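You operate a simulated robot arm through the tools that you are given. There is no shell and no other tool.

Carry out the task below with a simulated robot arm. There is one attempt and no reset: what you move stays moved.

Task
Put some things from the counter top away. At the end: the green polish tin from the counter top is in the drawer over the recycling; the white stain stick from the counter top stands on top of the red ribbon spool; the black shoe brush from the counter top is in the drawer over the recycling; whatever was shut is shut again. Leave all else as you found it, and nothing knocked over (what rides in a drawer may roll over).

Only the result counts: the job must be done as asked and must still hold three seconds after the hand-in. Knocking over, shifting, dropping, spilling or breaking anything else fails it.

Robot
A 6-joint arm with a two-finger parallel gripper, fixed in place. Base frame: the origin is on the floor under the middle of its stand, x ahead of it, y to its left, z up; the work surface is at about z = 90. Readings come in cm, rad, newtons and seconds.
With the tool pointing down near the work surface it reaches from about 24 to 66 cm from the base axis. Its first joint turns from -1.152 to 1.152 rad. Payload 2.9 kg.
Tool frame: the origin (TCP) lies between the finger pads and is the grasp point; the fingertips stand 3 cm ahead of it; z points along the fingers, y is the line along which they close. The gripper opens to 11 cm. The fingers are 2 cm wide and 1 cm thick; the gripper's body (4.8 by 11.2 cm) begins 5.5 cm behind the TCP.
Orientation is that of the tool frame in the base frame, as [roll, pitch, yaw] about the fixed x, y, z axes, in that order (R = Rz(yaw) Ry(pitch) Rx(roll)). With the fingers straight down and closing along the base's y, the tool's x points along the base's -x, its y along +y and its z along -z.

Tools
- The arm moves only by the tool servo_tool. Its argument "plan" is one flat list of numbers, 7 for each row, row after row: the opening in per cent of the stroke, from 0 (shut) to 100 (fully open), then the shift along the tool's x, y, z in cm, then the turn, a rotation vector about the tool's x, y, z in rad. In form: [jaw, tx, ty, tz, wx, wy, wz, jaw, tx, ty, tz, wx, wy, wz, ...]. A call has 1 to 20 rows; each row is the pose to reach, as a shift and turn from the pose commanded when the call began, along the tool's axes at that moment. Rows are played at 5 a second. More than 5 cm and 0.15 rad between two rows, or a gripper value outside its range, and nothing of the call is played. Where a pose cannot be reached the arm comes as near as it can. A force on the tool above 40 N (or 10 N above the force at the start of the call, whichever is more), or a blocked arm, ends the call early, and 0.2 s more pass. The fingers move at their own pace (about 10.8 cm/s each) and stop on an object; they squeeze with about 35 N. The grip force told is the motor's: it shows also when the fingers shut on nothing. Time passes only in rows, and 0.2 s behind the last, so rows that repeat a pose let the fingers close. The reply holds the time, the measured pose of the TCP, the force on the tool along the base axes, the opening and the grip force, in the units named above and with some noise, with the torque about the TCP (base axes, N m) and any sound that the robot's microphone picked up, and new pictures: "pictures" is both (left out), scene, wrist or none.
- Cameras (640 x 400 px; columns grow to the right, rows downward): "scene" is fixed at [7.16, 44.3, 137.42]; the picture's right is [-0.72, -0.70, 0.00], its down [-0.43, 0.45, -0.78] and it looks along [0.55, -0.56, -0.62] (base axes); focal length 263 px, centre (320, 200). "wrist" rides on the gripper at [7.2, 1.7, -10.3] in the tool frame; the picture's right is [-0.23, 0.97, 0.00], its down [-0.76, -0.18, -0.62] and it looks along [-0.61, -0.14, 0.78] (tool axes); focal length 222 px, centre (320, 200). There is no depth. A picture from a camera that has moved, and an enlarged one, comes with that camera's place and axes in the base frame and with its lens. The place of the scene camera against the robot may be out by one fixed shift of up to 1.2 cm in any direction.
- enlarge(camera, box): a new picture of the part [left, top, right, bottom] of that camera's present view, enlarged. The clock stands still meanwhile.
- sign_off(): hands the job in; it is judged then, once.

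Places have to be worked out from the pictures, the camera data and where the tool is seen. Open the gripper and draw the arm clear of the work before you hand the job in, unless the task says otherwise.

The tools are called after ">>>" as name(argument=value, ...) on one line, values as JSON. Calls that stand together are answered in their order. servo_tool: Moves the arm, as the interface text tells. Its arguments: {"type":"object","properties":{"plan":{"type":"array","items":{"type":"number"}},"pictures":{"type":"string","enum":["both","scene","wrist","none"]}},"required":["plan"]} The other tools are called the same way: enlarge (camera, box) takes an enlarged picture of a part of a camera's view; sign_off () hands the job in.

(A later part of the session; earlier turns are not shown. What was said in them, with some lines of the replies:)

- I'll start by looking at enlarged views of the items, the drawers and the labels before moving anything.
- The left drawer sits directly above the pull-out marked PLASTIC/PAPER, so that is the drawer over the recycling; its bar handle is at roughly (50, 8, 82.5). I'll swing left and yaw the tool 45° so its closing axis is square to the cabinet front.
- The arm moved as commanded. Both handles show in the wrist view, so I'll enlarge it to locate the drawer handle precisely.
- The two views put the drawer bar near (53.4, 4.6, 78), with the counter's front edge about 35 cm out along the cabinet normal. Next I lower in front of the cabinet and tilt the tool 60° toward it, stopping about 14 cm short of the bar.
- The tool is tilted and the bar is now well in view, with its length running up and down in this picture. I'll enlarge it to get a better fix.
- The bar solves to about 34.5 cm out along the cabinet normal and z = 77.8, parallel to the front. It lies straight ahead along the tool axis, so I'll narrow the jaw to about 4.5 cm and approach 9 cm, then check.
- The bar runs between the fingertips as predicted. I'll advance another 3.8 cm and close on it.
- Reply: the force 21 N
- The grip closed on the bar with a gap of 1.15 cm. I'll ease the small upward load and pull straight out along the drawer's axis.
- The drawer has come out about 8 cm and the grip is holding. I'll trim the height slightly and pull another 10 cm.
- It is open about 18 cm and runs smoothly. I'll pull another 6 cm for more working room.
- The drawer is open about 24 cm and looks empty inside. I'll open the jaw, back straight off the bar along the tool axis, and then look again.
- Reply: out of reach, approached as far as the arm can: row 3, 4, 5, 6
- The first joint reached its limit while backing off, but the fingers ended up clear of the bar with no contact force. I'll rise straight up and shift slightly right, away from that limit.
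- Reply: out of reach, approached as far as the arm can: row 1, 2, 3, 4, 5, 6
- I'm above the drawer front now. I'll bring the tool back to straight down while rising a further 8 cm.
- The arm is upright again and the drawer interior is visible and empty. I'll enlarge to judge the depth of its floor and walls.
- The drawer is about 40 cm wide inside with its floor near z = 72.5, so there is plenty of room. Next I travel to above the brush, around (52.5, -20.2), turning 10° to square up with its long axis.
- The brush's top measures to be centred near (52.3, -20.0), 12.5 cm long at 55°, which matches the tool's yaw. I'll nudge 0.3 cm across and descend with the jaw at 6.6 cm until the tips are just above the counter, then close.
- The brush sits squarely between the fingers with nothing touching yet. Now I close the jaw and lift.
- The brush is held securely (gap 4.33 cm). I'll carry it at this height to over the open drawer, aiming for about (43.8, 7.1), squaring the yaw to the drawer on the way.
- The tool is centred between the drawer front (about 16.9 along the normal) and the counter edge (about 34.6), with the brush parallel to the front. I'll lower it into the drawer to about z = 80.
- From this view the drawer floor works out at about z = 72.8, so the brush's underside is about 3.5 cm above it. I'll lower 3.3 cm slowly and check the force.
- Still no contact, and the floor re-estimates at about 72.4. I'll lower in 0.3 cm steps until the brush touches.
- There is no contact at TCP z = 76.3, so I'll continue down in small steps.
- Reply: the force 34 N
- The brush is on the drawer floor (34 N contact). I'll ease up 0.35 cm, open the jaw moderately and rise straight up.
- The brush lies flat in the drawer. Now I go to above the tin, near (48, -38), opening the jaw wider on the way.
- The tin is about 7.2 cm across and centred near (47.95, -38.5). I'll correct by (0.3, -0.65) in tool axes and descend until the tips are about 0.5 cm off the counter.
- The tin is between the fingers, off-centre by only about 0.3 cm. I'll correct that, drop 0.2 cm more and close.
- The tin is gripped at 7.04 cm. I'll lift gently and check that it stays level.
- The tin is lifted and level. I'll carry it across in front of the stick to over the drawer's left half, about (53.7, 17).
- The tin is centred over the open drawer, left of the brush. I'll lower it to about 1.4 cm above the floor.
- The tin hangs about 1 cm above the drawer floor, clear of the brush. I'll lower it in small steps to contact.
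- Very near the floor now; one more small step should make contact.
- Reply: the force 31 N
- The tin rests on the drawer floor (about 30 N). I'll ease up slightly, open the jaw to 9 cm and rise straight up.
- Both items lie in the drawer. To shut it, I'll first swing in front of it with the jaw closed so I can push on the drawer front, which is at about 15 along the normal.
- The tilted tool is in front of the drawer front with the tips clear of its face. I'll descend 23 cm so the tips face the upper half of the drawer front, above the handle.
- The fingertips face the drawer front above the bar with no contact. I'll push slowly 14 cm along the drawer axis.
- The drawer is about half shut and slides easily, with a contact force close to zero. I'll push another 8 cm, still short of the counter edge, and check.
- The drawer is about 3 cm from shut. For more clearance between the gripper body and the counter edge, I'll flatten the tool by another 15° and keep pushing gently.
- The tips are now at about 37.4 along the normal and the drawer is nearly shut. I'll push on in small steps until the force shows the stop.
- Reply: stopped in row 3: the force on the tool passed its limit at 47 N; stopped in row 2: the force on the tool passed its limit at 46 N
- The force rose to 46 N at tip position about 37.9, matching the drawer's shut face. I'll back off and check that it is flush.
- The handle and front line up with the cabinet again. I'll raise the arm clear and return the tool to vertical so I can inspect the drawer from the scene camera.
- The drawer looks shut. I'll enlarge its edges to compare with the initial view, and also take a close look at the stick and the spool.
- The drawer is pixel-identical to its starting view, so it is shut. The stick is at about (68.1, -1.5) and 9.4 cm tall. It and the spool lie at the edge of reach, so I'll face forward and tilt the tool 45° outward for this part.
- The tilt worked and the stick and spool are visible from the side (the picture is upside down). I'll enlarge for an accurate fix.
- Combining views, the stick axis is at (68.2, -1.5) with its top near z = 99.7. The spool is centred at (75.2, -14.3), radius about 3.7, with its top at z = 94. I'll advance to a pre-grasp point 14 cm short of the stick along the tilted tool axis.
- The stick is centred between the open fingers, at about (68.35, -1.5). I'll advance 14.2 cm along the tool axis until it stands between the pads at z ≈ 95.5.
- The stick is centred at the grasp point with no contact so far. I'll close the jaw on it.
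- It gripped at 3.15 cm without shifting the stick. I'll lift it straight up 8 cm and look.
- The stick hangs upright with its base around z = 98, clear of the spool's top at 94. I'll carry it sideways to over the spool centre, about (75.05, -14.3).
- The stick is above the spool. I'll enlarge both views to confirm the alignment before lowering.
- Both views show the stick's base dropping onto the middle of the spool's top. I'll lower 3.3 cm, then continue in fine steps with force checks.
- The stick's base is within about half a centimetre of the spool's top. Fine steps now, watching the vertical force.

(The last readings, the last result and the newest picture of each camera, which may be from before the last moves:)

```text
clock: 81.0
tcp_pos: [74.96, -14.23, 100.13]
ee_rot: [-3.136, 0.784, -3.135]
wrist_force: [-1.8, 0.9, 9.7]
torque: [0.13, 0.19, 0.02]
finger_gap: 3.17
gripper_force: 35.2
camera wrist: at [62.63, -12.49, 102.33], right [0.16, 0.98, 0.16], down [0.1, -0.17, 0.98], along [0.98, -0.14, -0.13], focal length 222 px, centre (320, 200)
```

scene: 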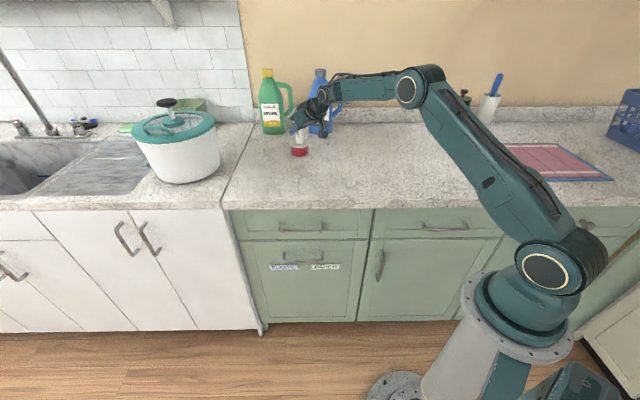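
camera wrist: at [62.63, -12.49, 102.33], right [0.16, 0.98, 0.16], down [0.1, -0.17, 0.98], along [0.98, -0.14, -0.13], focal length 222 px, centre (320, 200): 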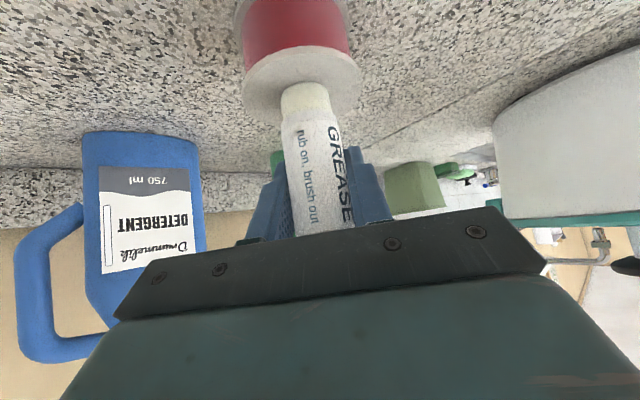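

The stick is down on the spool with about 10 N of contact. I'll ease the load slightly and open the jaw gently, holding the arm still.

>>> servo_tool(plan=[10, -0.06, 0, -0.06, 0, 0, 0, 10, -0.06, 0, -0.06, 0, 0, 0, 30, -0.06, 0, -0.06, 0, 0, 0, 33, -0.06, 0, -0.06, 0, 0, 0, 40, -0.06, 0, -0.06, 0, 0, 0, 50, -0.06, 0, -0.06, 0, 0, 0, 56, -0.06, 0, -0.06, 0, 0, 0, 56, -0.06, 0, -0.06, 0, 0, 0], pictures="both")

```text
clock: 82.8
tcp_pos: [74.94, -14.32, 99.97]
ee_rot: [-3.138, 0.777, -3.135]
wrist_force: [-0.2, -0.2, 0.7]
torque: [0.0, 0.01, 0.0]
finger_gap: 6.15
gripper_force: 0.0
camera wrist: at [62.59, -12.52, 102.32], right [0.16, 0.97, 0.16], down [0.1, -0.17, 0.98], along [0.98, -0.14, -0.13], focal length 222 px, centre (320, 200)
```

scene: 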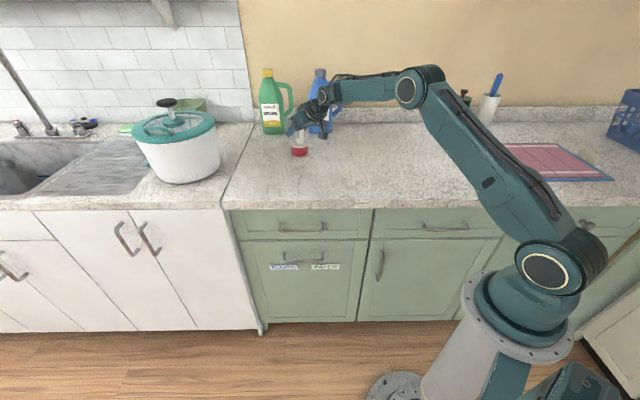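
wrist: 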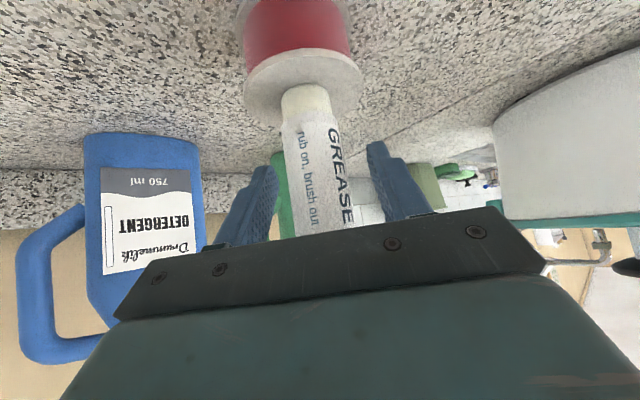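

The stick stands on its own between the open fingers, with clear gaps on both sides. I'll retreat straight back along the tool axis.

>>> servo_tool(plan=[56, 0, 0, -0.8, 0, 0, 0, 56, 0, 0, -2.2, 0, 0, 0, 56, 0, 0, -4.2, 0, 0, 0, 56, 0, 0, -6.8, 0, 0, 0, 56, 0, 0, -10, 0, 0, 0, 56, 0, 0, -13.5, 0, 0, 0, 56, 0, 0, -17, 0, 0, 0], pictures="both")

```text
clock: 84.4
tcp_pos: [63.07, -14.45, 112.33]
ee_rot: [-3.138, 0.779, -3.135]
wrist_force: [-0.6, -0.3, -0.1]
torque: [0.01, 0.03, 0.01]
finger_gap: 6.14
gripper_force: 0.0
camera wrist: at [50.68, -12.59, 114.47], right [0.16, 0.97, 0.16], down [0.11, -0.17, 0.98], along [0.98, -0.14, -0.13], focal length 222 px, centre (320, 200)
```

scene: 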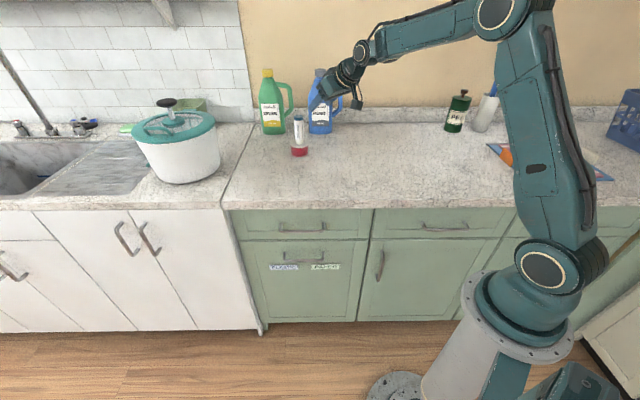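
wrist: 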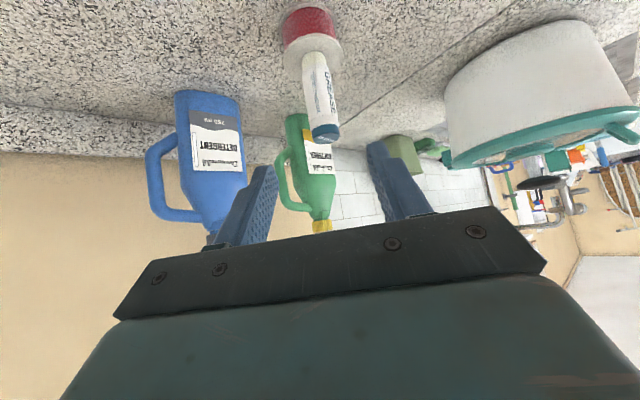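

The stick stands upright on the spool. I'll pull the arm well back, bring the tool vertical, and then check everything in an enlarged scene view.

>>> servo_tool(plan=[56, 1.2, 0, -2.35, 0, 0, 0, 56, 2.4, 0, -4.7, 0, 0.131, 0, 56, 3.6, 0, -7.05, 0, 0.262, 0, 56, 4.8, 0, -9.4, 0, 0.393, 0, 70, 6.0, 0, -11.75, 0, 0.524, 0, 80, 7.1, 0, -14.1, 0, 0.655, 0, 90, 7.1, 0, -14.1, 0, 0.785, 0, 100, 7.1, 0, -14.1, 0, 0.785, 0, 100, 7.1, 0, -14.1, 0, 0.785, 0], pictures="both")

```text
clock: 86.4
tcp_pos: [48.37, -14.41, 117.16]
ee_rot: [-3.137, -0.007, -3.141]
wrist_force: [-0.3, 0.9, -0.5]
torque: [-0.01, 0.01, -0.02]
finger_gap: 11.0
gripper_force: 0.1
camera wrist: at [41.32, -12.56, 127.52], right [0.22, 0.97, -0.01], down [0.77, -0.17, 0.62], along [0.6, -0.14, -0.79], focal length 222 px, centre (320, 200)
```

scene: 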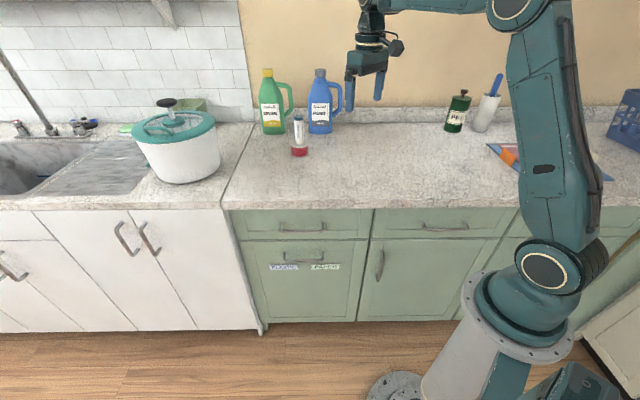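
wrist: 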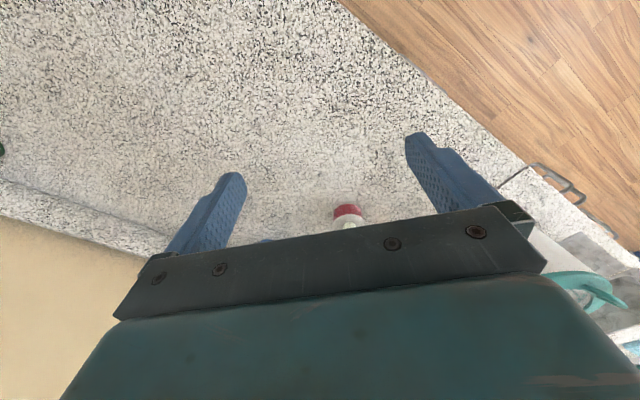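

The arm is clear and the gripper open. One last enlarged check of the stick on the spool, and of the drawer front.

>>> enlarge(camera="scene", box=[240, 60, 400, 160])

>>> enlarge(camera="scene", box=[215, 195, 375, 295])

```text
4.00 times, centred on (320, 110) of scene
camera zoom: at [7.16, 44.3, 137.42], right [-0.72, -0.7, 0.0], down [-0.43, 0.45, -0.78], along [0.55, -0.56, -0.62], focal length 1052 px, centre (320, 560)
```

zoom: 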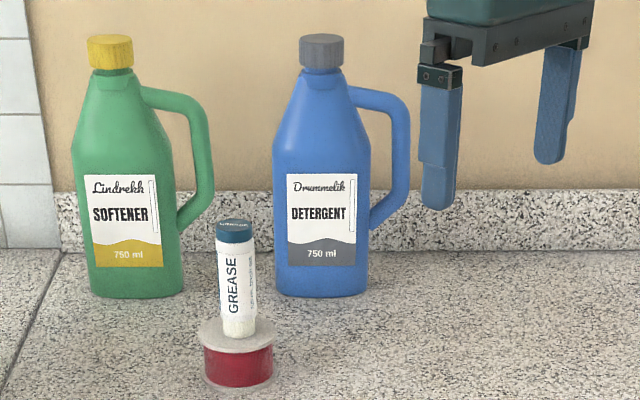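

```text
4.00 times, centred on (295, 245) of scene
camera zoom: at [7.16, 44.3, 137.42], right [-0.72, -0.7, 0.0], down [-0.43, 0.45, -0.78], along [0.55, -0.56, -0.62], focal length 1052 px, centre (420, 20)
```

zoom: 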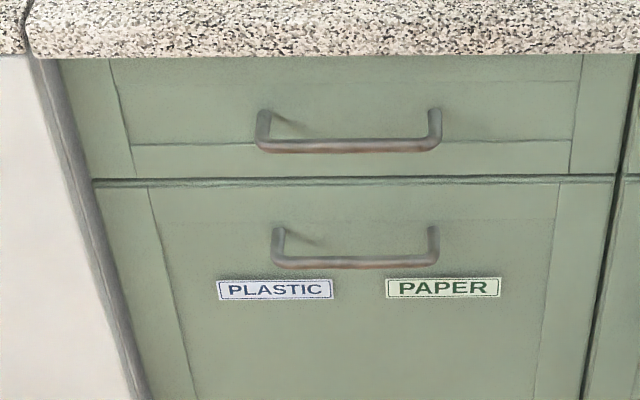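

The stick stands upright and centred on the spool. The tin and brush are in the shut drawer over the recycling, nothing else has moved, and the arm is clear with the gripper open, so I'm handing the job in.

>>> sign_off()

```text
The job is handed in.
```

The job is done and handed in; I haven't seen the judge's result.

- **Drawer over the recycling:** the green polish tin and the black shoe brush are both inside. The drawer is shut again, and its front looks the same as in the first picture.
- **White stain stick:** it stands upright near the middle of the red ribbon spool.
- **Everything else:** in the last pictures nothing else looks moved or knocked over. The arm is drawn clear with the gripper open.

I saw the tin and brush lying flat before I closed the drawer. They may have slid a little as it shut.
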